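You operate a simulated robot arm through the tools that you are given. There is no shell and no other tool. Be economical: measure what you need, move in short steps, check, and stop when the job is done.

You run a simulated robot arm. Do the job below in one go: nothing can be reset, and whatever is moved stays where it is left.

## Task
Take the tea basket on the drawer table and put it away on the drip tray. Take the green cube from the drawer table and leave it on top of the carton there. Put the orange cup in the soak basin. Put the purple cup in the wash basin. Fetch the mint bottle from the top of the steel fridge and stand it on the top of the small rack. Pull the table drawer open. The order is free. Set down upright: tea basket, orange cup, purple cup, bottle.

Only the result counts: the job must be done as asked and must still hold three seconds after the hand-in. Knocking over, shifting, dropping, spilling or breaking anything else fails it.

## Robot
A 6-joint arm with a four-finger gripper on a trunk, on a base that drives. Base frame: it is fixed to the floor where the robot stands at the start and does not move with it; the origin is under the middle of the robot, x ahead of it, y to its left, z up. Lengths are in m, angles in degrees, forces in N, time in s.
Its first joint turns from -166.0 to 166.0 degrees. Places, roughly: bottle [0.75, -1, 1]; carton [4, 0.5, 1]; cube [4, 0.25, 1]; drip tray (33x17 cm) [3.36, 0.76, 0.88]; orange cup [3, -0.75, 1]; purple cup [2.75, -1, 1]; soak basin (37x20 cm) [3.56, -1.58, 0.66]; table drawer [4.5, -0.2, 0.7]; tea basket [4.5, 0, 1]; top of the small rack [2.2, 2, 0.9]; wash basin [3.3, -1.4, 0.7]. Payload 3.67 kg.
The TCP is the grasp point between the finger pads, 0.028 m short of the fingertips. In the tool frame z runs along the fingers and y along their closing line. Largest opening 0.112 m; the body of the gripper starts 0.073 m behind the TCP.
Orientation is told as [roll, pitch, yaw] about the base's x, y, z axes, in that order, counted from this pose: with the fingers straight down and closing along the base's y, the tool's x points along the base's -x, its y along +y and its z along -z.

## Interface
- The arm moves only by the tool arm_command. Its argument "motion" is a list of rows, each a list of 3 entries, a list of its own where there are three numbers: the finger opening in m, from 0 to 0.112, then the shift along the base's x, y, z in units of 150 mm (1.0 is 150 mm), then the turn, a rotation vector about the base's x, y, z in units of 45 degrees (1.0 is 45 degrees). In form: [[gripper, [tx, ty, tz], [wx, wy, wz]], ...]. A call has 1 to 10 rows; each row is the pose to reach, as a shift and turn from the pose commanded when the call began. A call with a number of a shift or a turn outside -1 to 1 is refused whole. Each row takes 0.2 s and may step no farther than 0.05 m and 8.6 degrees from the row before; otherwise, or with a gripper value out of range, the whole call is refused. Where a pose cannot be reached the arm comes as near as it can. A force on the tool above 40 N (or 10 N above the force at the start of the call, whichever is more), or a blocked arm, ends the call early, and 0.2 s more pass. Each finger halts on what it meets, pressing with about 41 N; the grip force reading is that of the motor and also rises with nothing between the fingers. The clock runs only during rows and for 0.2 s after the last one: add rows that repeat a pose to give the fingers time. It gives the time, the measured TCP pose, the force on the tool (base axes), the opening and the grip force at its end, in the units of the frame above (readings bear some noise), with the torque about the TCP (base axes, N m) and any sound that the robot's microphone picked up.
- Cameras (640 x 400 px; columns grow to the right, rows downward): "scene" is now at [0.1124, 0.1977, 1.3683]; the picture's right is [-0.14, -0.99, 0.00], its down [-0.17, 0.02, -0.99] and it looks along [0.98, -0.14, -0.17] (base axes); focal length 287 px, centre (320, 200). "wrist" rides on the gripper at [0.06, -0.018, -0.104] in the tool frame; the picture's right is [0.29, 0.96, 0.00], its down [-0.80, 0.24, -0.55] and it looks along [-0.53, 0.16, 0.83] (tool axes); focal length 234 px, centre (320, 200). There is no depth. A picture from a camera that has moved, and an enlarged one, comes with that camera's place and axes in the base frame and with its lens.
- snapshot(camera): a new picture of that camera. No time passes.
- base_move(legs): drives the robot by 1 to 6 legs, each [ahead, left, turn to the left] in m, m and degrees, along the robot's own axes; the way and the turn of a leg run together, so that a leg with both is an arc; at most 1.5 m and 180 degrees a leg. The arm and the cameras ride along, it lands a little off, and it stops where it bumps. It gives what a move gives.
- turn_head(pan, tilt): turns the head with the scene camera to pan (to the left, within 143 degrees either way) and tilt (down, from -29 to 69), counted from straight ahead of the robot. It gives what a move gives.
- zoom(camera, box): a new picture of the part [left, top, right, bottom] of that camera's present view, enlarged. No time passes.
- finish_job(): hands the job in; it is judged then, once.

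Work in short steps. Places have to be worked out from the pictures, the camera data and where the tool is seen: move nearer, look again, correct. Check each grasp and each placing, and mend what went wrong. You have 175 turns and 146 pictures in all, those below and enlarged ones among them. Open the gripper and draw the arm clear of the work before you hand the job in, unless the task says otherwise; then end with one line.

The tools are called after ">>>" as a command line: name --argument value ..., lists and objects as JSON in quotes. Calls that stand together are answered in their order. arm_command: Moves the arm, as the interface text tells. Its arguments: {"type":"object","properties":{"motion":{"type":"array"}},"required":["motion"]} The other tools are called the same way: base_move (legs) drives the base; turn_head (pan, tilt) turns the head that bears the scene camera; snapshot (camera) takes a picture; zoom (camera, box) takes an enlarged picture of a part of a camera's view; finish_job () hands the job in.

At the start:

```text
time: 0.0
ee_pos: [0.6074, 0.1439, 1.2103]
tcp_rot: [0.1, 0.0, 0.0]
contact_force: [0.5, 0.2, 0.6]
wrist_torque: [0.0, -0.01, 0.02]
width: 0.1119
gripper_force: 0.1
robot x, y, heading: [0.0007, -0.0042, -0.0]
head pan, tilt: [-8.2, 9.8]
```

scene: 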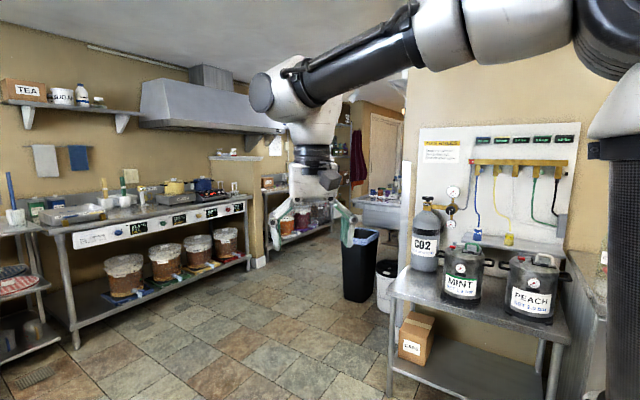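
wrist: 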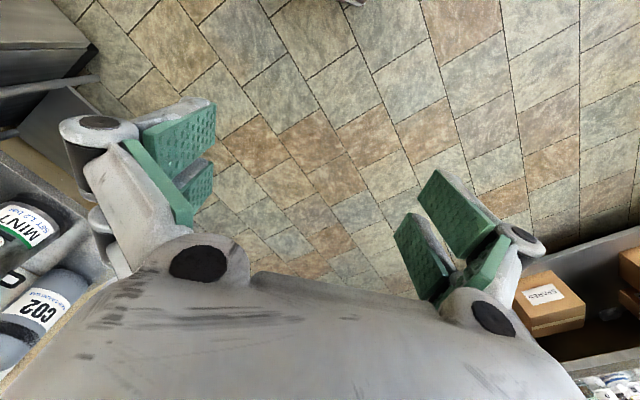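

The scene shows a kitchen; the bottle should be to the right. I look around with the head first.

>>> turn_head --pan -60 --tilt 20

>>> snapshot --camera "scene"

>>> turn_head --pan 50 --tilt 20

>>> snapshot --camera "scene"

```text
time: 1.2
ee_pos: [0.6072, 0.1432, 1.2102]
tcp_rot: [0.1, 0.1, 0.0]
contact_force: [-0.8, -0.1, 0.1]
wrist_torque: [-0.01, 0.01, 0.02]
width: 0.1121
gripper_force: 0.2
robot x, y, heading: [0.0013, 0.0005, 0.2]
head pan, tilt: [-60.0, 20.0]
```

```text
143 pictures are left
camera scene: at [0.067, 0.1304, 1.3517], right [-0.87, -0.5, 0.0], down [-0.17, 0.3, -0.94], along [0.47, -0.81, -0.34], focal length 287 px, centre (320, 200)
```

scene: 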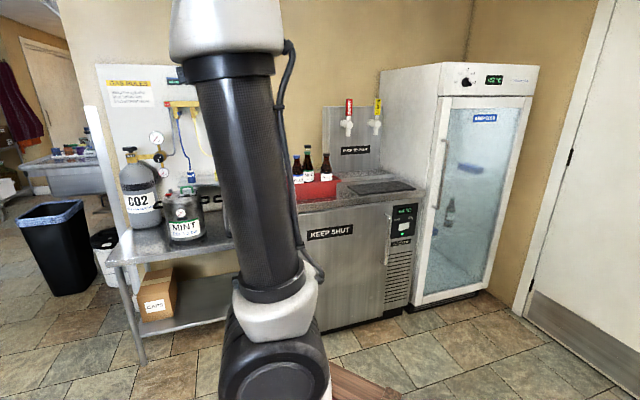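

```text
time: 3.1
ee_pos: [0.6074, 0.1437, 1.2102]
tcp_rot: [0.1, 0.0, 0.0]
contact_force: [0.2, 0.1, 0.5]
wrist_torque: [-0.04, 0.01, -0.02]
width: 0.1121
gripper_force: 0.0
robot x, y, heading: [0.0014, 0.0031, 0.0]
head pan, tilt: [50.0, 20.0]
```

```text
142 pictures are left
camera scene: at [0.0803, 0.2823, 1.3517], right [0.77, -0.64, 0.0], down [-0.22, -0.26, -0.94], along [0.6, 0.72, -0.34], focal length 287 px, centre (320, 200)
```

scene: 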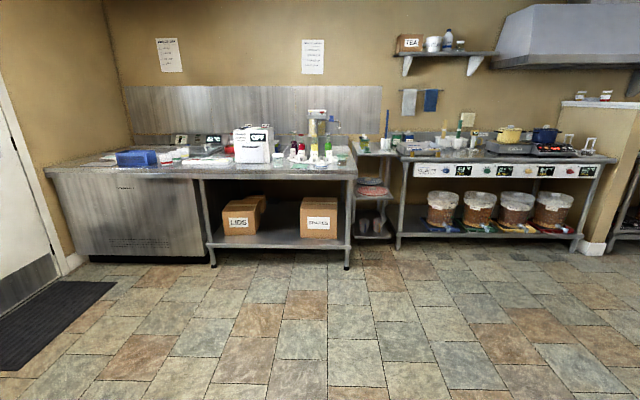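

The steel fridge ("KEEP SHUT") has bottles on top, the small rack stands between left counter and stove. I enlarge both areas.

>>> zoom --camera "scene" --box '[320, 100, 440, 175]'

>>> turn_head --pan -60 --tilt 20

>>> zoom --camera "scene" --box '[275, 120, 435, 220]'

```text
5.33 times, centred on (380, 138) of scene
camera zoom: at [0.0803, 0.2823, 1.3517], right [0.77, -0.64, 0.0], down [-0.22, -0.26, -0.94], along [0.6, 0.72, -0.34], focal length 1532 px, centre (0, 533)
```

zoom: 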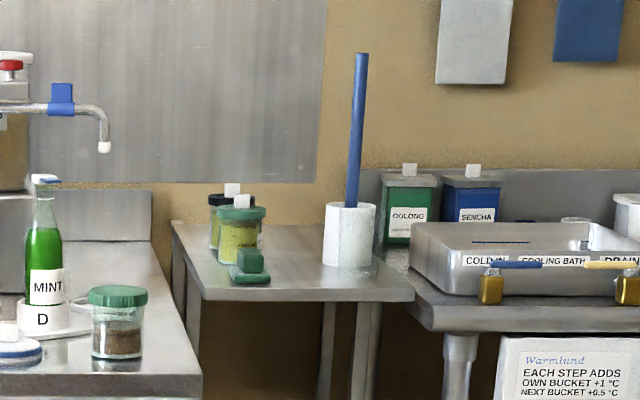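

```text
time: 5.0
ee_pos: [0.6084, 0.1438, 1.2112]
tcp_rot: [0.1, 0.0, 0.0]
contact_force: [0.2, 0.6, 0.2]
wrist_torque: [-0.02, 0.01, 0.01]
width: 0.1121
gripper_force: 0.1
robot x, y, heading: [0.0022, -0.0023, -0.1]
head pan, tilt: [-60.0, 20.0]
```

```text
4.00 times, centred on (355, 170) of scene
camera zoom: at [0.067, 0.1304, 1.3517], right [-0.87, -0.5, 0.0], down [-0.17, 0.3, -0.94], along [0.47, -0.81, -0.34], focal length 1149 px, centre (180, 320)
```

zoom: 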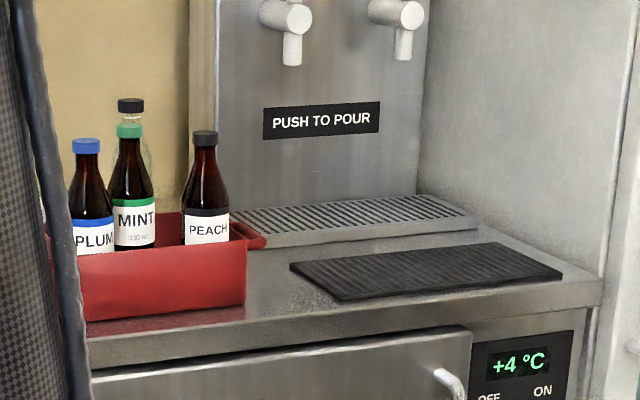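

The kitchen appears rotated about 45° to the base frame; the mint bottle sits in the red crate around (0.77, -0.98). I drive to face the fridge from a safe distance and look.

>>> base_move --legs '[[0, 0, -45], [0.3, -0.29, 0]]'

>>> turn_head --pan 0 --tilt 20

>>> snapshot --camera "scene"

>>> snapshot --camera "wrist"

```text
time: 9.5
ee_pos: [0.5526, -0.7327, 1.2102]
tcp_rot: [0.0, -0.1, -44.2]
contact_force: [0.3, -0.2, 0.3]
wrist_torque: [0.0, 0.04, -0.01]
width: 0.112
gripper_force: 0.1
robot x, y, heading: [0.0154, -0.4149, -44.1]
head pan, tilt: [-60.0, 20.0]
```

```text
time: 10.8
ee_pos: [0.5531, -0.7318, 1.2096]
tcp_rot: [0.2, -0.1, -44.2]
contact_force: [-0.5, -0.3, 0.3]
wrist_torque: [-0.01, 0.0, -0.05]
width: 0.112
gripper_force: 0.1
robot x, y, heading: [0.0176, -0.4138, -44.2]
head pan, tilt: [0.0, 20.0]
```

```text
139 pictures are left
camera scene: at [0.2483, -0.3409, 1.3517], right [-0.7, -0.72, 0.0], down [-0.25, 0.24, -0.94], along [0.67, -0.66, -0.34], focal length 287 px, centre (320, 200)
```

scene: 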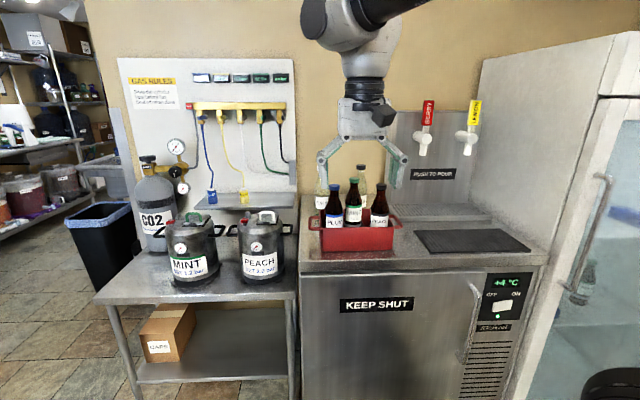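

```text
138 pictures are left
camera wrist: at [0.498, -0.7021, 1.3152], right [0.46, 0.89, 0.0], down [0.74, -0.38, 0.55], along [0.49, -0.25, -0.83], focal length 234 px, centre (320, 200)
```

wrist: 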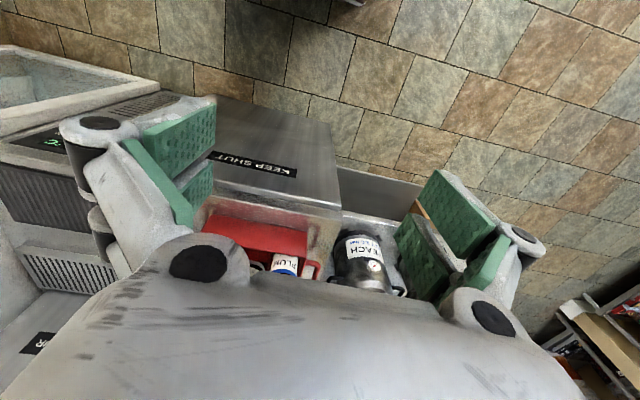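

The kitchen layout is clear: the crate is straight ahead. I zoom on the crate for bottle positions.

>>> zoom --camera "scene" --box '[290, 155, 430, 260]'

```text
3.81 times, centred on (360, 208) of scene
camera zoom: at [0.2483, -0.3409, 1.3517], right [-0.7, -0.72, 0.0], down [-0.25, 0.24, -0.94], along [0.67, -0.66, -0.34], focal length 1094 px, centre (168, 171)
```

zoom: 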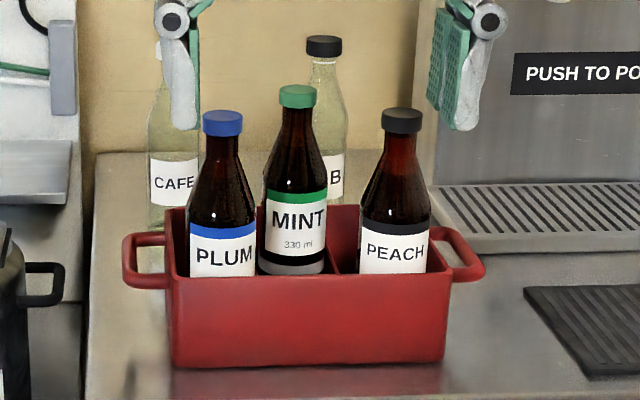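

From two views I triangulate the mint cap at about (0.866,-1.119,1.072), plum (0.865,-1.015), peach (0.78,-1.167). I drive 0.25 m ahead and 0.05 right, then look with the wrist camera.

>>> base_move --legs '[[0.25, -0.05, -0.8]]'

>>> snapshot --camera "wrist"

>>> snapshot --camera "scene"

```text
time: 12.7
ee_pos: [0.6894, -0.9524, 1.2103]
tcp_rot: [0.1, 0.1, -45.3]
contact_force: [0.0, 0.0, 0.1]
wrist_torque: [0.01, 0.01, -0.02]
width: 0.1121
gripper_force: 0.0
robot x, y, heading: [0.1592, -0.6239, -45.5]
head pan, tilt: [0.0, 20.0]
```

```text
136 pictures are left
camera wrist: at [0.6348, -0.9216, 1.3152], right [0.48, 0.88, 0.0], down [0.73, -0.4, 0.55], along [0.49, -0.26, -0.83], focal length 234 px, centre (320, 200)
```

wrist: 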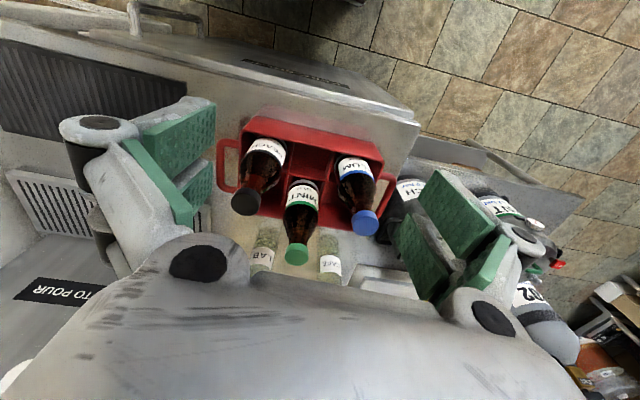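

```text
135 pictures are left
camera scene: at [0.3916, -0.556, 1.3517], right [-0.71, -0.71, 0.0], down [-0.24, 0.24, -0.94], along [0.66, -0.67, -0.34], focal length 287 px, centre (320, 200)
```

scene: 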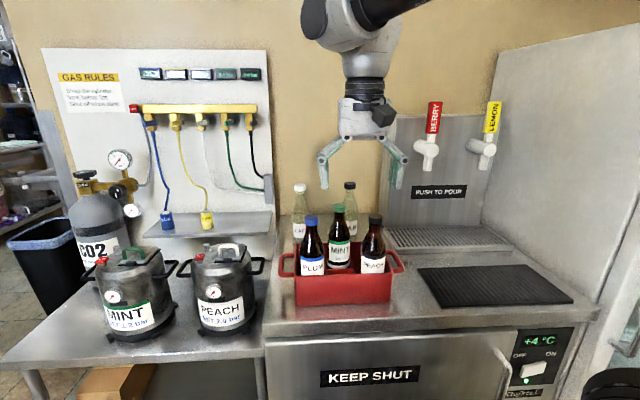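

Refined estimate: cap at about (0.836,-1.068,1.084). I move the TCP forward above it at the same height in short steps and check with the wrist camera.

>>> arm_command --motion '[[0.112, [0.2, -0.155, 0], [0, 0, 0]], [0.112, [0.4, -0.31, 0], [0, 0, 0]], [0.112, [0.6, -0.465, 0], [0, 0, 0]], [0.112, [0.79, -0.62, 0], [0, 0, 0]], [0.112, [0.79, -0.62, 0], [0, 0, 0]]]'

>>> snapshot --camera "wrist"

```text
time: 13.9
ee_pos: [0.8085, -1.046, 1.2103]
tcp_rot: [0.1, 0.0, -45.2]
contact_force: [-0.1, -0.2, 0.3]
wrist_torque: [-0.01, -0.03, 0.0]
width: 0.112
gripper_force: 0.1
robot x, y, heading: [0.1582, -0.6243, -45.3]
head pan, tilt: [0.0, 20.0]
```

```text
134 pictures are left
camera wrist: at [0.7529, -1.0143, 1.3152], right [0.48, 0.88, 0.0], down [0.73, -0.4, 0.55], along [0.49, -0.26, -0.83], focal length 234 px, centre (320, 200)
```

wrist: 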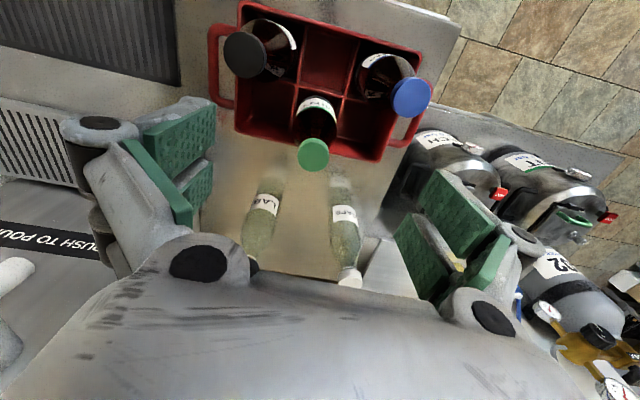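

Triangulation from the two wrist views puts the cap top at (0.834,-1.065,~1.088). I shift over it, descend to z≈1.062 and close.

>>> arm_command --motion '[[0.1, [0.17, -0.127, 0], [0, 0, 0]], [0.1, [0.17, -0.127, -0.25], [0, 0, 0]], [0.1, [0.17, -0.127, -0.5], [0, 0, 0]], [0.1, [0.17, -0.127, -0.75], [0, 0, 0]], [0.1, [0.17, -0.127, -0.987], [0, 0, 0]], [0.1, [0.17, -0.127, -0.987], [0, 0, 0]]]'

>>> snapshot --camera "wrist"

>>> snapshot --camera "scene"

```text
time: 15.3
ee_pos: [0.8333, -1.0648, 1.0587]
tcp_rot: [0.0, 0.0, -45.3]
contact_force: [-0.6, 0.0, 0.5]
wrist_torque: [-0.01, -0.01, -0.01]
width: 0.1002
gripper_force: 0.0
robot x, y, heading: [0.1579, -0.6251, -45.3]
head pan, tilt: [0.0, 20.0]
```

```text
133 pictures are left
camera wrist: at [0.7782, -1.0332, 1.1636], right [0.48, 0.88, 0.0], down [0.73, -0.4, 0.55], along [0.49, -0.26, -0.83], focal length 234 px, centre (320, 200)
```

wrist: 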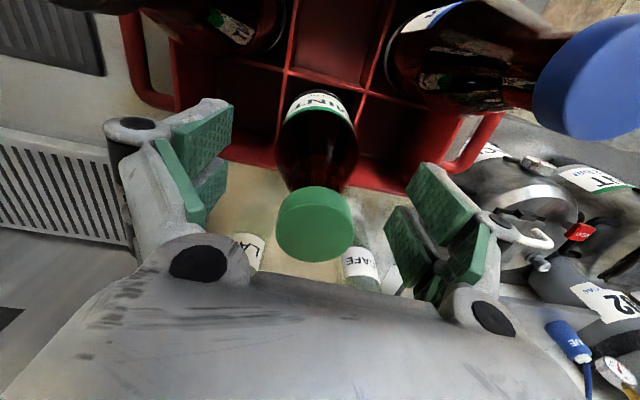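

```text
132 pictures are left
camera scene: at [0.3916, -0.5559, 1.3517], right [-0.71, -0.71, 0.0], down [-0.24, 0.24, -0.94], along [0.66, -0.67, -0.34], focal length 287 px, centre (320, 200)
```

scene: 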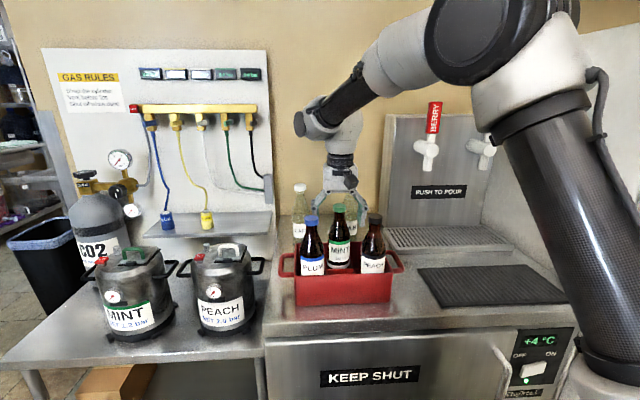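

The cap is centred between the fingers with its top ~0.03 above the TCP. I raise 8 mm so the pads hold the cap itself, close, and lift gently.

>>> arm_command --motion '[[0.1, [0, 0, 0.055], [0, 0, 0]], [0.06, [0, 0, 0.055], [0, 0, 0]], [0.02, [0, 0, 0.055], [0, 0, 0]], [0.02, [0, 0, 0.055], [0, 0, 0]], [0.02, [0, 0, 0.055], [0, 0, 0]], [0.02, [0, 0, 0.055], [0, 0, 0]]]'

>>> snapshot --camera "wrist"

```text
time: 16.7
ee_pos: [0.8346, -1.0636, 1.0684]
tcp_rot: [0.1, -0.1, -45.1]
contact_force: [2.6, -5.6, 17.4]
wrist_torque: [-0.41, -0.29, -0.02]
width: 0.0344
gripper_force: 40.6
robot x, y, heading: [0.1606, -0.6235, -45.2]
head pan, tilt: [0.0, 20.0]
```

```text
131 pictures are left
camera wrist: at [0.7795, -1.0334, 1.1735], right [0.48, 0.88, 0.0], down [0.73, -0.4, 0.56], along [0.49, -0.26, -0.83], focal length 234 px, centre (320, 200)
```

wrist: 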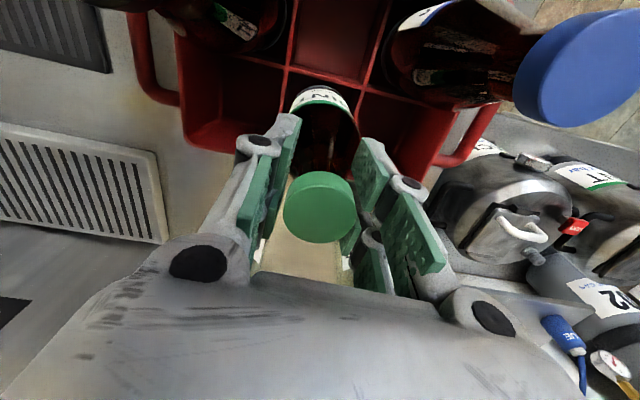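

Grip holds at 34 mm. I lift the bottle straight up.

>>> arm_command --motion '[[0.02, [0, 0, 0.2], [0, 0, 0]], [0.02, [0, 0, 0.45], [0, 0, 0]], [0.02, [0, 0, 0.7], [0, 0, 0]], [0.02, [0, 0, 0.95], [0, 0, 0]], [0.02, [0, 0, 0.95], [0, 0, 0]]]'

>>> arm_command --motion '[[0.02, [0, 0, 0.25], [0, 0, 0]], [0.02, [0, 0, 0.45], [0, 0, 0]], [0.02, [0, 0, 0.6], [0, 0, 0]], [0.02, [0, 0, 0.6], [0, 0, 0]]]'

>>> snapshot --camera "scene"

```text
time: 17.9
ee_pos: [0.8332, -1.0634, 1.2142]
tcp_rot: [0.2, 0.0, -45.3]
contact_force: [0.2, 0.5, -5.0]
wrist_torque: [0.02, 0.01, 0.03]
width: 0.0297
gripper_force: 41.0
robot x, y, heading: [0.1586, -0.6238, -45.2]
head pan, tilt: [0.0, 20.0]
```

```text
time: 18.9
ee_pos: [0.8327, -1.0647, 1.3037]
tcp_rot: [0.1, 0.1, -45.2]
contact_force: [0.1, -0.2, -5.5]
wrist_torque: [0.02, 0.01, 0.0]
width: 0.0295
gripper_force: 41.5
robot x, y, heading: [0.1586, -0.6224, -45.2]
head pan, tilt: [0.0, 20.0]
```

```text
130 pictures are left
camera scene: at [0.3918, -0.5561, 1.3517], right [-0.71, -0.71, 0.0], down [-0.24, 0.24, -0.94], along [0.66, -0.67, -0.34], focal length 287 px, centre (320, 200)
```

scene: 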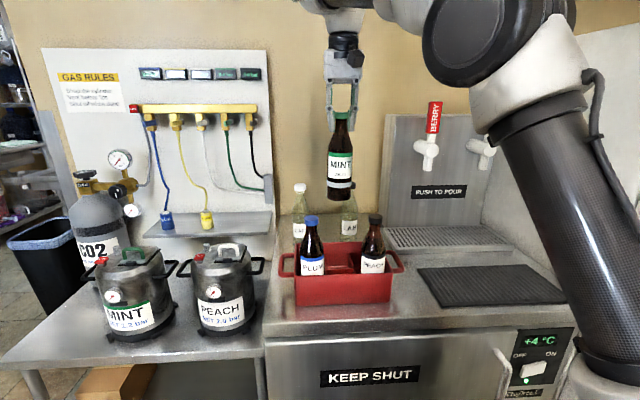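

Bottle is held. I zoom in to measure how far its base hangs below the TCP.

>>> zoom --camera "scene" --box '[290, 60, 400, 220]'

```text
2.50 times, centred on (345, 140) of scene
camera zoom: at [0.3918, -0.5561, 1.3517], right [-0.71, -0.71, 0.0], down [-0.24, 0.24, -0.94], along [0.66, -0.67, -0.34], focal length 718 px, centre (258, 350)
```

zoom: 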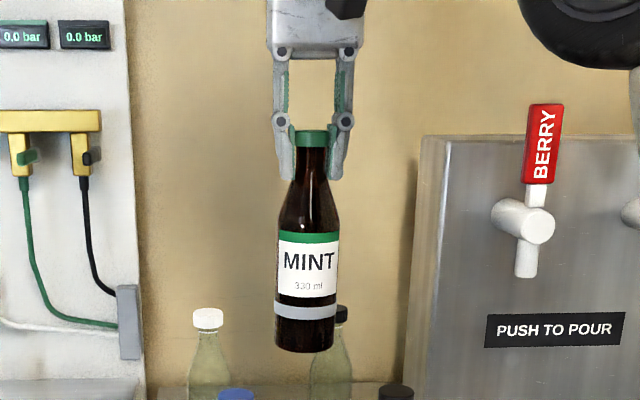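

The base hangs ~0.194 m below the TCP. I back off, turn left 90°, and drive towards the small rack, stopping well short to look.

>>> base_move --legs '[[-0.5, 0, 0], [0, 0, 45], [0, 0, 45], [0.8, -0.1, 0], [0.7, -0.08, 0]]'

>>> snapshot --camera "scene"

```text
time: 33.2
ee_pos: [1.356, 1.3835, 1.3016]
tcp_rot: [0.1, 0.1, 47.7]
contact_force: [0.4, 1.1, -6.6]
wrist_torque: [-0.02, -0.01, 0.0]
width: 0.03
gripper_force: 41.2
robot x, y, heading: [0.9465, 0.6873, 47.6]
head pan, tilt: [0.0, 20.0]
```

```text
128 pictures are left
camera scene: at [0.866, 0.9117, 1.3517], right [0.74, -0.67, 0.0], down [-0.23, -0.25, -0.94], along [0.63, 0.7, -0.34], focal length 287 px, centre (320, 200)
```

scene: 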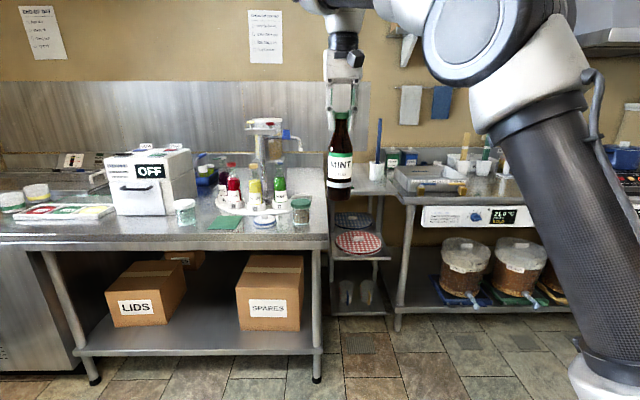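

The rack is just right of the held bottle. I straighten to 45°, move right 0.3 and ahead 0.2 to see its top clearly.

>>> base_move --legs '[[0.0, 0, -2.6], [0.2, -0.3, 0]]'

>>> snapshot --camera "scene"

>>> zoom --camera "scene" --box '[220, 120, 400, 232]'

```text
time: 35.9
ee_pos: [1.7337, 1.2939, 1.3028]
tcp_rot: [0.1, -0.1, 44.9]
contact_force: [0.2, 0.6, -5.6]
wrist_torque: [-0.01, 0.0, -0.02]
width: 0.0296
gripper_force: 41.1
robot x, y, heading: [1.2893, 0.6186, 44.9]
head pan, tilt: [0.0, 20.0]
```

```text
127 pictures are left
camera scene: at [1.2214, 0.8489, 1.3517], right [0.7, -0.71, 0.0], down [-0.24, -0.24, -0.94], along [0.67, 0.66, -0.34], focal length 287 px, centre (320, 200)
```

scene: 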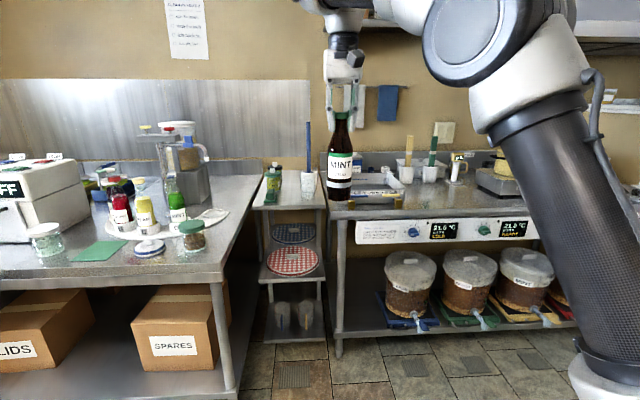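

```text
3.56 times, centred on (310, 176) of scene
camera zoom: at [1.2214, 0.8489, 1.3517], right [0.7, -0.71, 0.0], down [-0.24, -0.24, -0.94], along [0.67, 0.66, -0.34], focal length 1021 px, centre (356, 285)
```

zoom: 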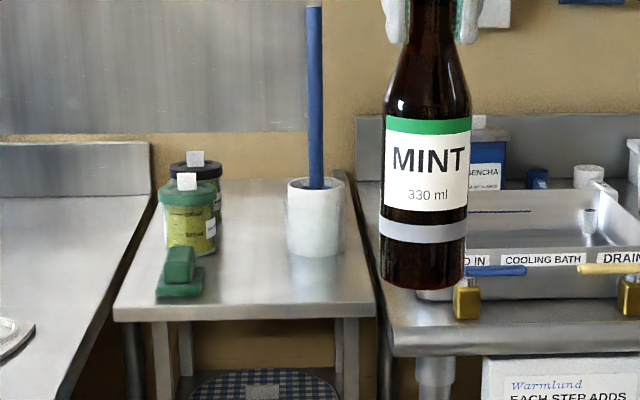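

Rack top is visible with a free spot at front-centre, about (2.06,1.86). I drive closer (0.5 ahead, 0.12 left) with clearance from the left counter's corner.

>>> base_move --legs '[[0.5, 0.12, 0]]'

>>> snapshot --camera "scene"

>>> snapshot --camera "wrist"

```text
time: 38.9
ee_pos: [2.0018, 1.7309, 1.3032]
tcp_rot: [0.1, 0.1, 44.8]
contact_force: [0.4, -0.3, -5.7]
wrist_torque: [0.02, 0.05, -0.02]
width: 0.0297
gripper_force: 40.8
robot x, y, heading: [1.5567, 1.0556, 44.4]
head pan, tilt: [0.0, 20.0]
```

```text
125 pictures are left
camera scene: at [1.4885, 1.2856, 1.3517], right [0.7, -0.71, 0.0], down [-0.24, -0.24, -0.94], along [0.67, 0.66, -0.34], focal length 287 px, centre (320, 200)
```

scene: 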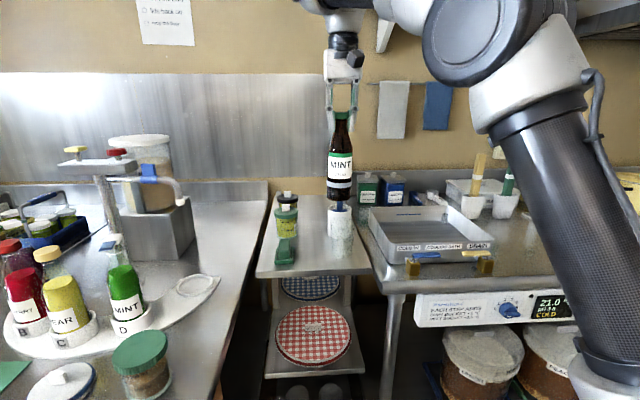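

```text
124 pictures are left
camera wrist: at [1.972, 1.6773, 1.4076], right [-0.88, 0.48, 0.0], down [0.4, 0.73, 0.55], along [0.26, 0.49, -0.83], focal length 234 px, centre (320, 200)
```

wrist: 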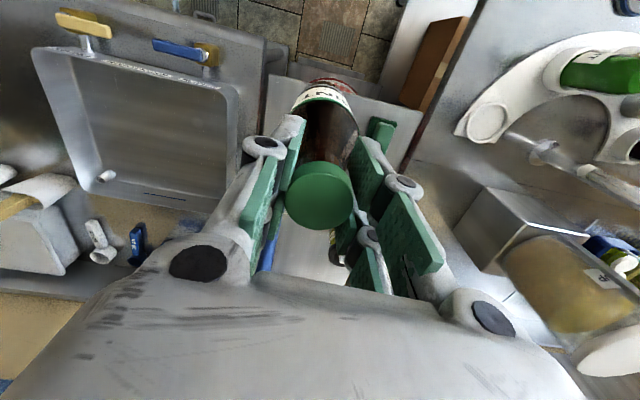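

Rack top z≈0.90, front edge f≈2.605 along heading; the pen holder and green block leave a spot at about (1.995,1.796). I shift there and lower to just above the surface.

>>> arm_command --motion '[[0.02, [-0.023, 0.21, 0], [0, 0, 0]], [0.02, [-0.047, 0.433, 0], [0, 0, 0]], [0.02, [-0.047, 0.433, -0.3], [0, 0, 0]], [0.02, [-0.047, 0.433, -0.6], [0, 0, 0]], [0.02, [-0.047, 0.433, -0.9], [0, 0, 0]], [0.02, [-0.047, 0.433, -0.9], [0, 0, 0]]]'

>>> snapshot --camera "scene"

>>> zoom --camera "scene" --box '[240, 140, 400, 300]'

```text
time: 40.3
ee_pos: [1.9958, 1.7965, 1.1666]
tcp_rot: [0.1, 0.0, 44.8]
contact_force: [0.1, -0.4, -5.5]
wrist_torque: [-0.01, -0.03, 0.01]
width: 0.0296
gripper_force: 40.9
out of reach, approached as far as the arm can: row 2
robot x, y, heading: [1.558, 1.0574, 44.8]
head pan, tilt: [0.0, 20.0]
```

```text
123 pictures are left
camera scene: at [1.4885, 1.2855, 1.3517], right [0.7, -0.71, 0.0], down [-0.24, -0.24, -0.94], along [0.67, 0.66, -0.34], focal length 287 px, centre (320, 200)
```

scene: 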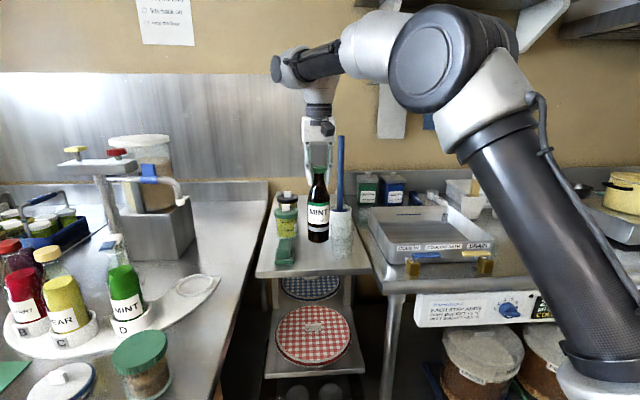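

```text
2.50 times, centred on (320, 220) of scene
camera zoom: at [1.4885, 1.2855, 1.3517], right [0.7, -0.71, 0.0], down [-0.24, -0.24, -0.94], along [0.67, 0.66, -0.34], focal length 718 px, centre (320, 150)
```

zoom: 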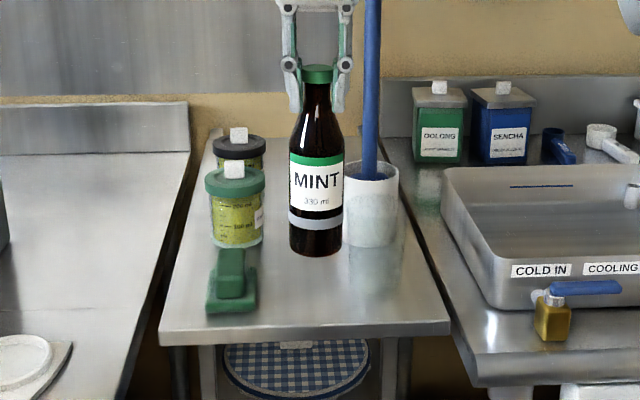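

Alignment with the free spot looks good. I lower slowly until contact is felt.

>>> arm_command --motion '[[0.02, [0, 0, -0.2], [0, 0, 0]], [0.02, [0, 0, -0.38], [0, 0, 0]], [0.02, [0, 0, -0.42], [0, 0, 0]], [0.02, [0, 0, -0.45], [0, 0, 0]], [0.02, [0, 0, -0.45], [0, 0, 0]]]'

>>> zoom --camera "scene" --box '[260, 160, 380, 280]'

```text
time: 41.5
ee_pos: [1.9949, 1.7964, 1.1004]
tcp_rot: [0.1, 0.0, 44.7]
contact_force: [1.2, 0.7, -6.4]
wrist_torque: [0.02, 0.01, -0.01]
width: 0.0297
gripper_force: 40.8
robot x, y, heading: [1.5597, 1.0578, 44.8]
head pan, tilt: [0.0, 20.0]
```

```text
3.33 times, centred on (320, 220) of scene
camera zoom: at [1.4885, 1.2856, 1.3517], right [0.7, -0.71, 0.0], down [-0.24, -0.24, -0.94], along [0.67, 0.66, -0.34], focal length 958 px, centre (320, 133)
```

zoom: 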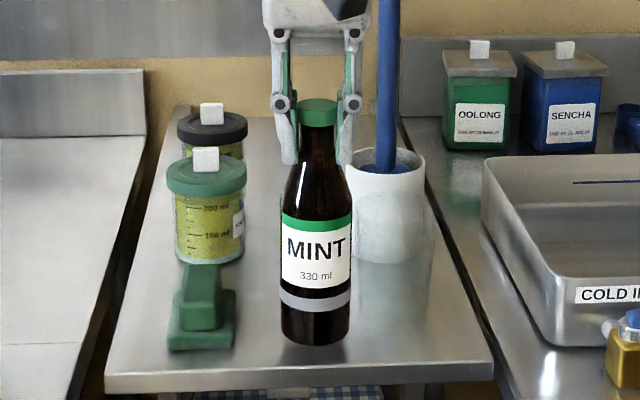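

Not yet in contact; I keep lowering in ~3 mm steps.

>>> arm_command --motion '[[0.02, [0, 0, -0.02], [0, 0, 0]], [0.02, [0, 0, -0.04], [0, 0, 0]], [0.02, [0, 0, -0.06], [0, 0, 0]], [0.02, [0, 0, -0.08], [0, 0, 0]]]'

```text
time: 42.5
ee_pos: [1.994, 1.7963, 1.0912]
tcp_rot: [0.2, -0.2, 44.9]
contact_force: [-1.5, 1.7, 19.5]
wrist_torque: [-0.27, 0.44, -0.01]
width: 0.03
gripper_force: 41.3
robot x, y, heading: [1.5601, 1.0567, 44.7]
head pan, tilt: [0.0, 20.0]
```

Contact is felt (~20 N). I relieve 2 mm and open the fingers a little, then rise straight up.

>>> arm_command --motion '[[0.02, [0, 0, 0.012], [0, 0, 0]], [0.045, [0, 0, 0.012], [0, 0, 0]], [0.06, [0, 0, 0.012], [0, 0, 0]], [0.065, [0, 0, 0.012], [0, 0, 0]]]'

>>> zoom --camera "scene" --box '[260, 160, 380, 280]'

```text
time: 43.5
ee_pos: [1.9937, 1.7949, 1.0901]
tcp_rot: [0.1, 0.0, 44.9]
contact_force: [0.2, -0.4, -0.5]
wrist_torque: [-0.02, 0.0, -0.01]
width: 0.0648
gripper_force: 0.1
robot x, y, heading: [1.5603, 1.061, 44.8]
head pan, tilt: [0.0, 20.0]
```

```text
3.33 times, centred on (320, 220) of scene
camera zoom: at [1.4884, 1.2854, 1.3517], right [0.7, -0.71, 0.0], down [-0.24, -0.24, -0.94], along [0.67, 0.66, -0.34], focal length 958 px, centre (320, 133)
```

zoom: 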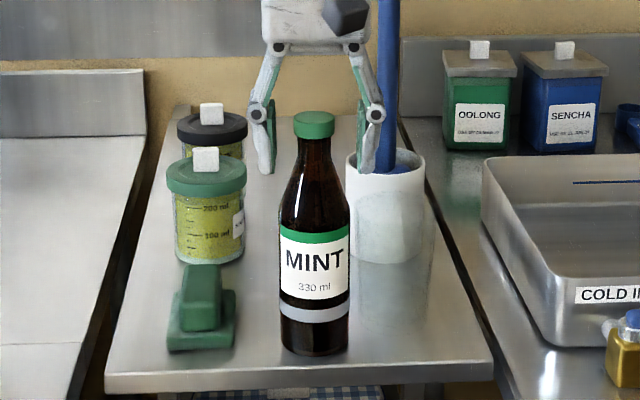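

The bottle stands upright. I raise the arm clear.

>>> arm_command --motion '[[0.065, [0, 0, 0.3], [0, 0, 0]], [0.065, [0, 0, 0.6], [0, 0, 0]], [0.065, [0, 0, 0.9], [0, 0, 0]], [0.065, [-0.2, -0.2, 0.95], [0, 0, 0]], [0.065, [-0.4, -0.4, 0.95], [0, 0, 0]], [0.065, [-0.6, -0.6, 0.95], [0, 0, 0]], [0.065, [-0.8, -0.8, 0.95], [0, 0, 0]]]'

>>> zoom --camera "scene" --box '[240, 140, 400, 300]'

```text
time: 45.1
ee_pos: [1.8734, 1.6751, 1.2283]
tcp_rot: [0.2, 0.0, 44.9]
contact_force: [0.7, 1.0, -0.5]
wrist_torque: [-0.06, 0.05, 0.02]
width: 0.0649
gripper_force: 0.1
robot x, y, heading: [1.5558, 1.0568, 44.7]
head pan, tilt: [0.0, 20.0]
```

```text
2.50 times, centred on (320, 220) of scene
camera zoom: at [1.4887, 1.2858, 1.3516], right [0.7, -0.71, 0.0], down [-0.24, -0.24, -0.94], along [0.67, 0.66, -0.34], focal length 718 px, centre (320, 150)
```

zoom: 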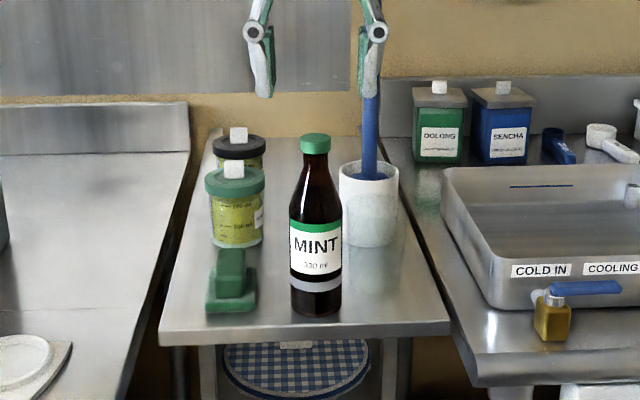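

Bottle is in place. I back off, turn right to face the far end of the kitchen and look around.

>>> base_move --legs '[[-0.35, 0, 0], [0, 0, -90]]'

>>> turn_head --pan 8 --tilt 18

>>> snapshot --camera "scene"

```text
time: 51.0
ee_pos: [1.9497, 0.5296, 1.2292]
tcp_rot: [0.1, 0.0, -42.6]
contact_force: [0.4, 0.3, 0.2]
wrist_torque: [-0.03, -0.01, 0.0]
width: 0.0651
gripper_force: 0.0
robot x, y, heading: [1.3154, 0.8158, -42.8]
head pan, tilt: [0.0, 20.0]
```

```text
time: 51.7
ee_pos: [1.9498, 0.531, 1.2295]
tcp_rot: [0.0, 0.0, -42.6]
contact_force: [-0.4, 0.8, -0.3]
wrist_torque: [-0.03, 0.02, 0.03]
width: 0.0649
gripper_force: 0.0
robot x, y, heading: [1.3165, 0.8159, -42.8]
head pan, tilt: [8.0, 18.0]
```

```text
118 pictures are left
camera scene: at [1.5546, 0.903, 1.3549], right [-0.57, -0.82, 0.0], down [-0.25, 0.18, -0.95], along [0.78, -0.54, -0.31], focal length 287 px, centre (320, 200)
```

scene: 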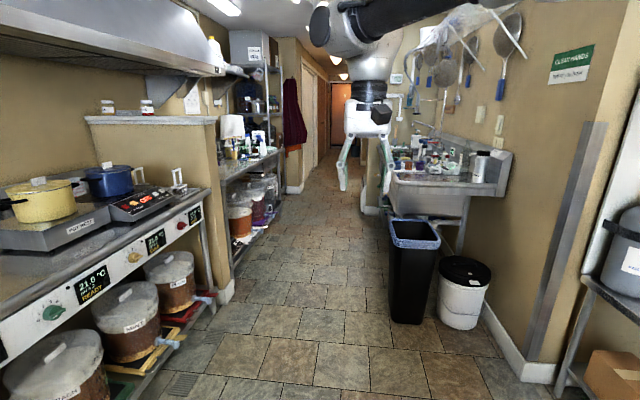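

The aisle runs ahead, with the drawer table/shelf beyond the half wall on the left and the sink behind the bins on the right. I drive to the lane centre and ahead.

>>> base_move --legs '[[0, 0.48, -2.2], [1.2, 0.02, 0]]'

>>> turn_head --pan 35 --tilt 18

>>> snapshot --camera "scene"

>>> turn_head --pan -40 --tilt 22

>>> snapshot --camera "scene"

```text
time: 60.4
ee_pos: [3.1228, -0.0726, 1.2295]
tcp_rot: [0.1, 0.1, -47.4]
contact_force: [0.5, -0.3, 0.0]
wrist_torque: [0.01, 0.02, 0.02]
width: 0.0649
gripper_force: 0.1
robot x, y, heading: [2.5178, 0.2682, -47.5]
head pan, tilt: [8.0, 18.0]
```

```text
time: 61.3
ee_pos: [3.1233, -0.0716, 1.2296]
tcp_rot: [0.1, 0.0, -47.4]
contact_force: [-0.3, 0.3, 0.2]
wrist_torque: [-0.02, 0.0, -0.04]
width: 0.065
gripper_force: 0.1
robot x, y, heading: [2.5178, 0.2671, -47.3]
head pan, tilt: [35.0, 18.0]
```

```text
117 pictures are left
camera scene: at [2.7798, 0.3714, 1.355], right [-0.22, -0.98, 0.0], down [-0.3, 0.07, -0.95], along [0.93, -0.2, -0.31], focal length 287 px, centre (320, 200)
```

scene: 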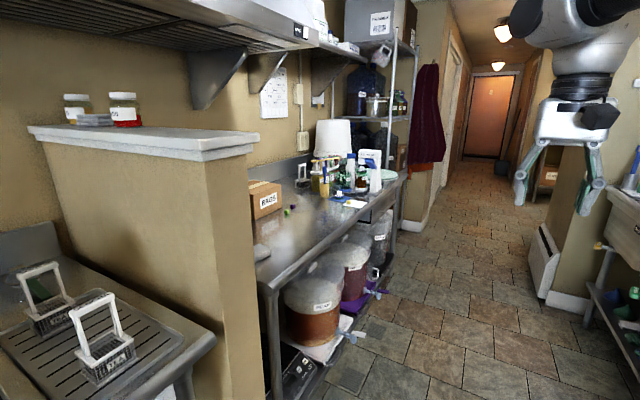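

```text
time: 62.8
ee_pos: [3.1221, -0.0715, 1.2287]
tcp_rot: [0.1, 0.0, -47.5]
contact_force: [-1.0, -0.2, -0.2]
wrist_torque: [-0.03, 0.01, 0.05]
width: 0.065
gripper_force: 0.1
robot x, y, heading: [2.5158, 0.2629, -47.4]
head pan, tilt: [-40.0, 22.0]
```

```text
116 pictures are left
camera scene: at [2.693, 0.2988, 1.3485], right [-1.0, -0.05, 0.0], down [-0.02, 0.37, -0.93], along [0.04, -0.93, -0.37], focal length 287 px, centre (320, 200)
```

scene: 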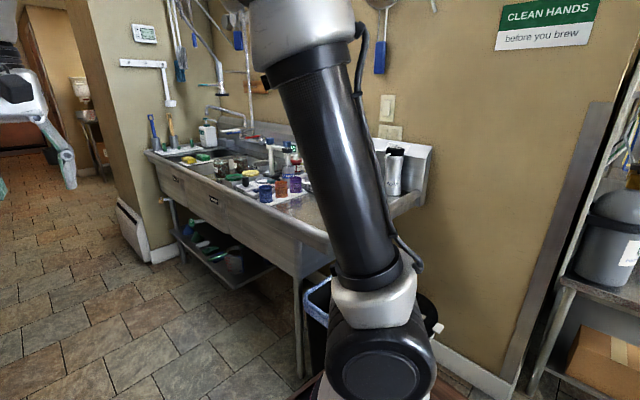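

The drip tray (with two baskets already) is at the stove-table end; the third basket is on the drawer table. I zoom in on the drawer table and the cups.

>>> zoom --camera "scene" --box '[180, 120, 340, 220]'

>>> turn_head --pan 35 --tilt 25

>>> zoom --camera "scene" --box '[230, 90, 430, 215]'

>>> zoom --camera "scene" --box '[0, 180, 240, 330]'

```text
4.00 times, centred on (260, 170) of scene
camera zoom: at [2.693, 0.2988, 1.3485], right [-1.0, -0.05, 0.0], down [-0.02, 0.37, -0.93], along [0.04, -0.93, -0.37], focal length 1149 px, centre (560, 320)
```

zoom: 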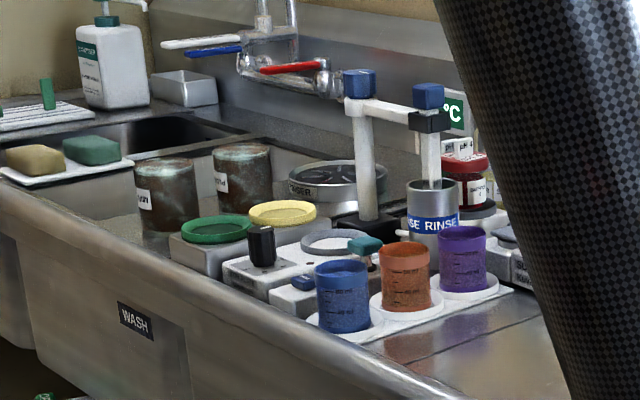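

```text
time: 64.3
ee_pos: [3.1221, -0.0714, 1.2284]
tcp_rot: [0.1, 0.0, -47.3]
contact_force: [-0.7, 0.0, 0.4]
wrist_torque: [0.03, -0.02, -0.03]
width: 0.0651
gripper_force: 0.2
robot x, y, heading: [2.5189, 0.2651, -47.3]
head pan, tilt: [35.0, 25.0]
```

```text
3.20 times, centred on (330, 152) of scene
camera zoom: at [2.7786, 0.3717, 1.3436], right [-0.21, -0.98, 0.0], down [-0.41, 0.09, -0.91], along [0.89, -0.19, -0.42], focal length 919 px, centre (288, 352)
```

zoom: 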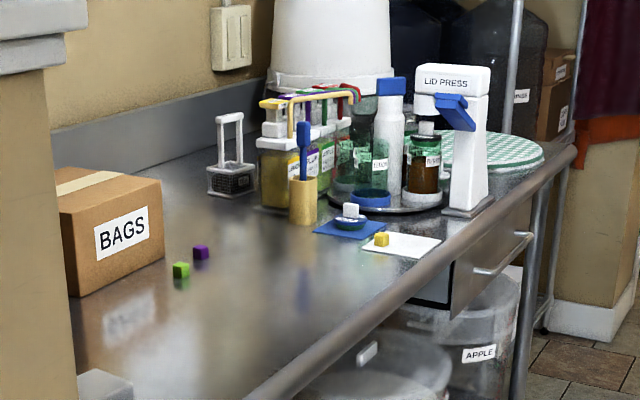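

```text
2.67 times, centred on (120, 255) of scene
camera zoom: at [2.7786, 0.3717, 1.3436], right [-0.21, -0.98, 0.0], down [-0.41, 0.09, -0.91], along [0.89, -0.19, -0.42], focal length 766 px, centre (853, 53)
```

zoom: 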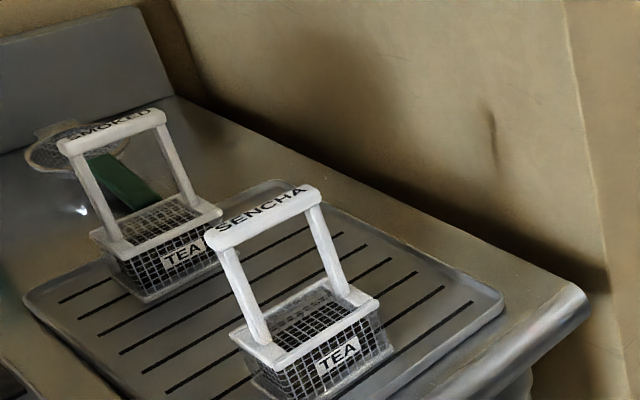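

Green cube ≈ (4.03,0.26), carton behind-left of it. I drive ahead past the half wall, then turn left to face the drawer table.

>>> base_move --legs '[[0, 0, 2.3], [1.0, 0.15, 0]]'

>>> turn_head --pan 70 --tilt 25

>>> snapshot --camera "scene"

```text
time: 69.9
ee_pos: [3.9518, -0.6467, 1.229]
tcp_rot: [0.2, 0.0, -45.0]
contact_force: [0.8, -0.1, 0.0]
wrist_torque: [0.0, -0.01, 0.01]
width: 0.0653
gripper_force: 0.0
robot x, y, heading: [3.3344, -0.3383, -44.8]
head pan, tilt: [35.0, 25.0]
```

```text
time: 70.9
ee_pos: [3.9507, -0.648, 1.23]
tcp_rot: [0.1, -0.1, -44.8]
contact_force: [-0.5, 0.4, 0.1]
wrist_torque: [0.0, 0.0, -0.02]
width: 0.0652
gripper_force: 0.0
robot x, y, heading: [3.3298, -0.335, -44.7]
head pan, tilt: [70.0, 25.0]
```

```text
112 pictures are left
camera scene: at [3.5816, -0.1632, 1.3436], right [0.42, -0.91, 0.0], down [-0.38, -0.18, -0.91], along [0.82, 0.38, -0.42], focal length 287 px, centre (320, 200)
```

scene: 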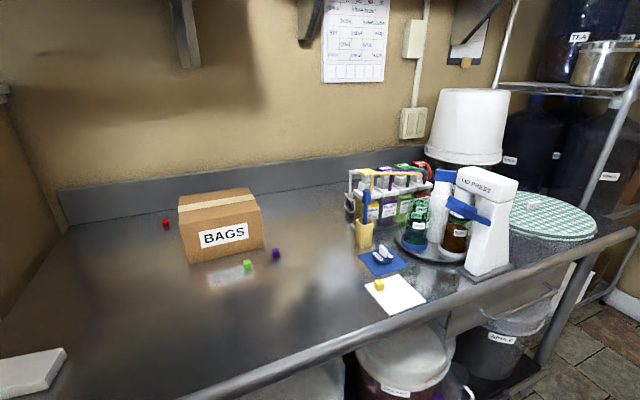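

Cube at about (4.03,0.24). I turn left 90° to face the table and look.

>>> base_move --legs '[[0, 0, 89.7], [0.08, -0.05, 0]]'

>>> turn_head --pan 0 --tilt 28

>>> snapshot --camera "scene"

>>> snapshot --camera "wrist"

```text
time: 75.8
ee_pos: [3.7357, 0.3081, 1.2292]
tcp_rot: [0.1, 0.0, 45.1]
contact_force: [-0.3, -0.2, 0.4]
wrist_torque: [-0.01, 0.01, -0.01]
width: 0.065
gripper_force: 0.0
robot x, y, heading: [3.4212, -0.3124, 45.2]
head pan, tilt: [70.0, 25.0]
```

```text
time: 77.3
ee_pos: [3.7355, 0.3079, 1.2293]
tcp_rot: [0.1, 0.0, 45.1]
contact_force: [-0.6, -0.9, 0.0]
wrist_torque: [0.02, -0.02, 0.03]
width: 0.0649
gripper_force: 0.0
robot x, y, heading: [3.4273, -0.312, 45.2]
head pan, tilt: [0.0, 28.0]
```

```text
111 pictures are left
camera scene: at [3.3509, -0.0856, 1.3388], right [0.71, -0.71, 0.0], down [-0.33, -0.33, -0.88], along [0.62, 0.63, -0.47], focal length 287 px, centre (320, 200)
```

scene: 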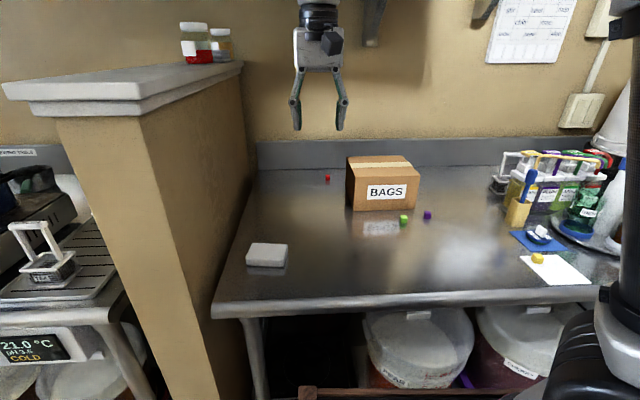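

```text
110 pictures are left
camera wrist: at [3.7061, 0.2539, 1.334], right [-0.88, 0.47, 0.0], down [0.39, 0.73, 0.55], along [0.26, 0.49, -0.83], focal length 234 px, centre (320, 200)
```

wrist: 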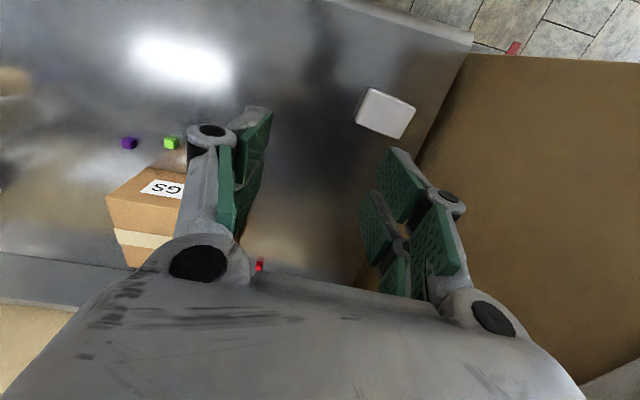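

The cube triangulates to (4.05,0.26,0.88), carton top z≈0.97. I inch ahead 0.1 m and swing the TCP toward the cube.

>>> base_move --legs '[[0.1, 0, 0]]'

>>> arm_command --motion '[[0.065, [0.2, -0.1, -0.1], [0, 0, 0]], [0.065, [0.4, -0.2, -0.2], [0, 0, 0]], [0.065, [0.6, -0.3, -0.3], [0, 0, 0]], [0.065, [0.8, -0.4, -0.4], [0, 0, 0]], [0.065, [0.95, -0.47, -0.5], [0, 0, 0]], [0.065, [0.95, -0.47, -0.5], [0, 0, 0]]]'

>>> snapshot --camera "wrist"

```text
time: 78.3
ee_pos: [3.7807, 0.3517, 1.2294]
tcp_rot: [0.1, -0.1, 45.0]
contact_force: [0.3, -0.6, -0.5]
wrist_torque: [0.0, -0.03, -0.01]
width: 0.065
gripper_force: 0.1
robot x, y, heading: [3.4694, -0.2693, 44.7]
head pan, tilt: [0.0, 28.0]
stopped in leg 1: the robot was blocked; the commanded pose is now the measured one
```

```text
time: 79.7
ee_pos: [3.9256, 0.2826, 1.1557]
tcp_rot: [0.1, -0.1, 45.1]
contact_force: [0.1, -0.4, -0.2]
wrist_torque: [0.03, 0.0, -0.02]
width: 0.0651
gripper_force: 0.1
robot x, y, heading: [3.4696, -0.2656, 44.9]
head pan, tilt: [0.0, 28.0]
```

```text
109 pictures are left
camera wrist: at [3.8958, 0.228, 1.26], right [-0.88, 0.47, 0.0], down [0.39, 0.73, 0.56], along [0.26, 0.49, -0.83], focal length 234 px, centre (320, 200)
```

wrist: 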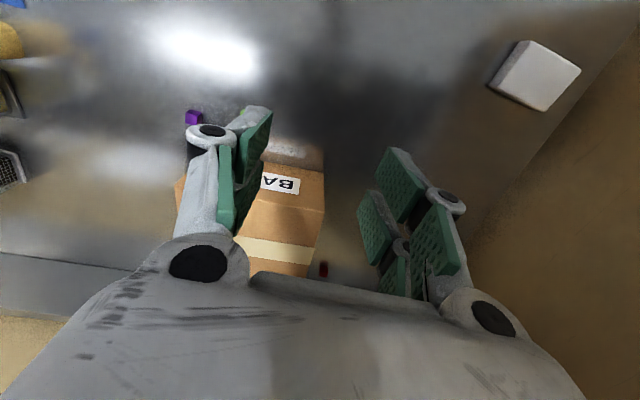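

The base touched something at its front after 0.06 m (noted). I continue moving the TCP over the cube.

>>> arm_command --motion '[[0.065, [0.27, -0.05, -0.15], [0, 0, 0]], [0.065, [0.54, -0.1, -0.3], [0, 0, 0]], [0.065, [0.81, -0.15, -0.45], [0, 0, 0]], [0.065, [0.81, -0.15, -0.65], [0, 0, 0]], [0.065, [0.81, -0.15, -0.65], [0, 0, 0]]]'

>>> snapshot --camera "wrist"

>>> snapshot --camera "scene"

```text
time: 80.9
ee_pos: [4.0458, 0.2579, 1.0547]
tcp_rot: [0.1, 0.1, 45.0]
contact_force: [-0.7, 0.5, -0.2]
wrist_torque: [0.01, 0.01, 0.0]
width: 0.0648
gripper_force: 0.1
robot x, y, heading: [3.4671, -0.2656, 45.0]
head pan, tilt: [0.0, 28.0]
```

```text
108 pictures are left
camera wrist: at [4.016, 0.2034, 1.1583], right [-0.88, 0.47, 0.0], down [0.39, 0.73, 0.55], along [0.26, 0.49, -0.83], focal length 234 px, centre (320, 200)
```

wrist: 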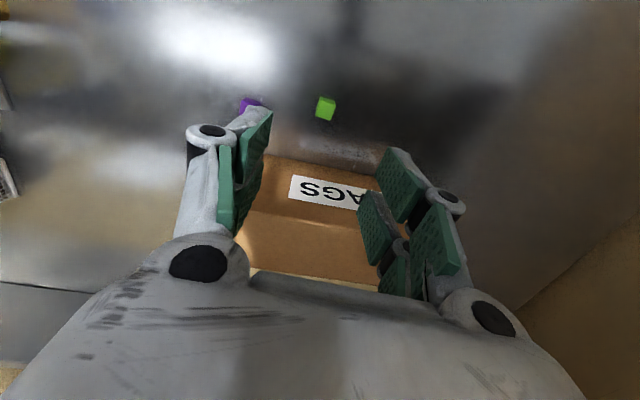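

```text
107 pictures are left
camera scene: at [3.3955, -0.0412, 1.3388], right [0.71, -0.71, 0.0], down [-0.33, -0.33, -0.88], along [0.62, 0.62, -0.47], focal length 287 px, centre (320, 200)
```

scene: 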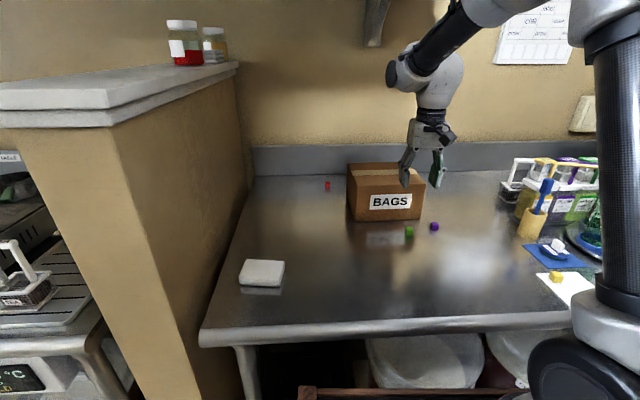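

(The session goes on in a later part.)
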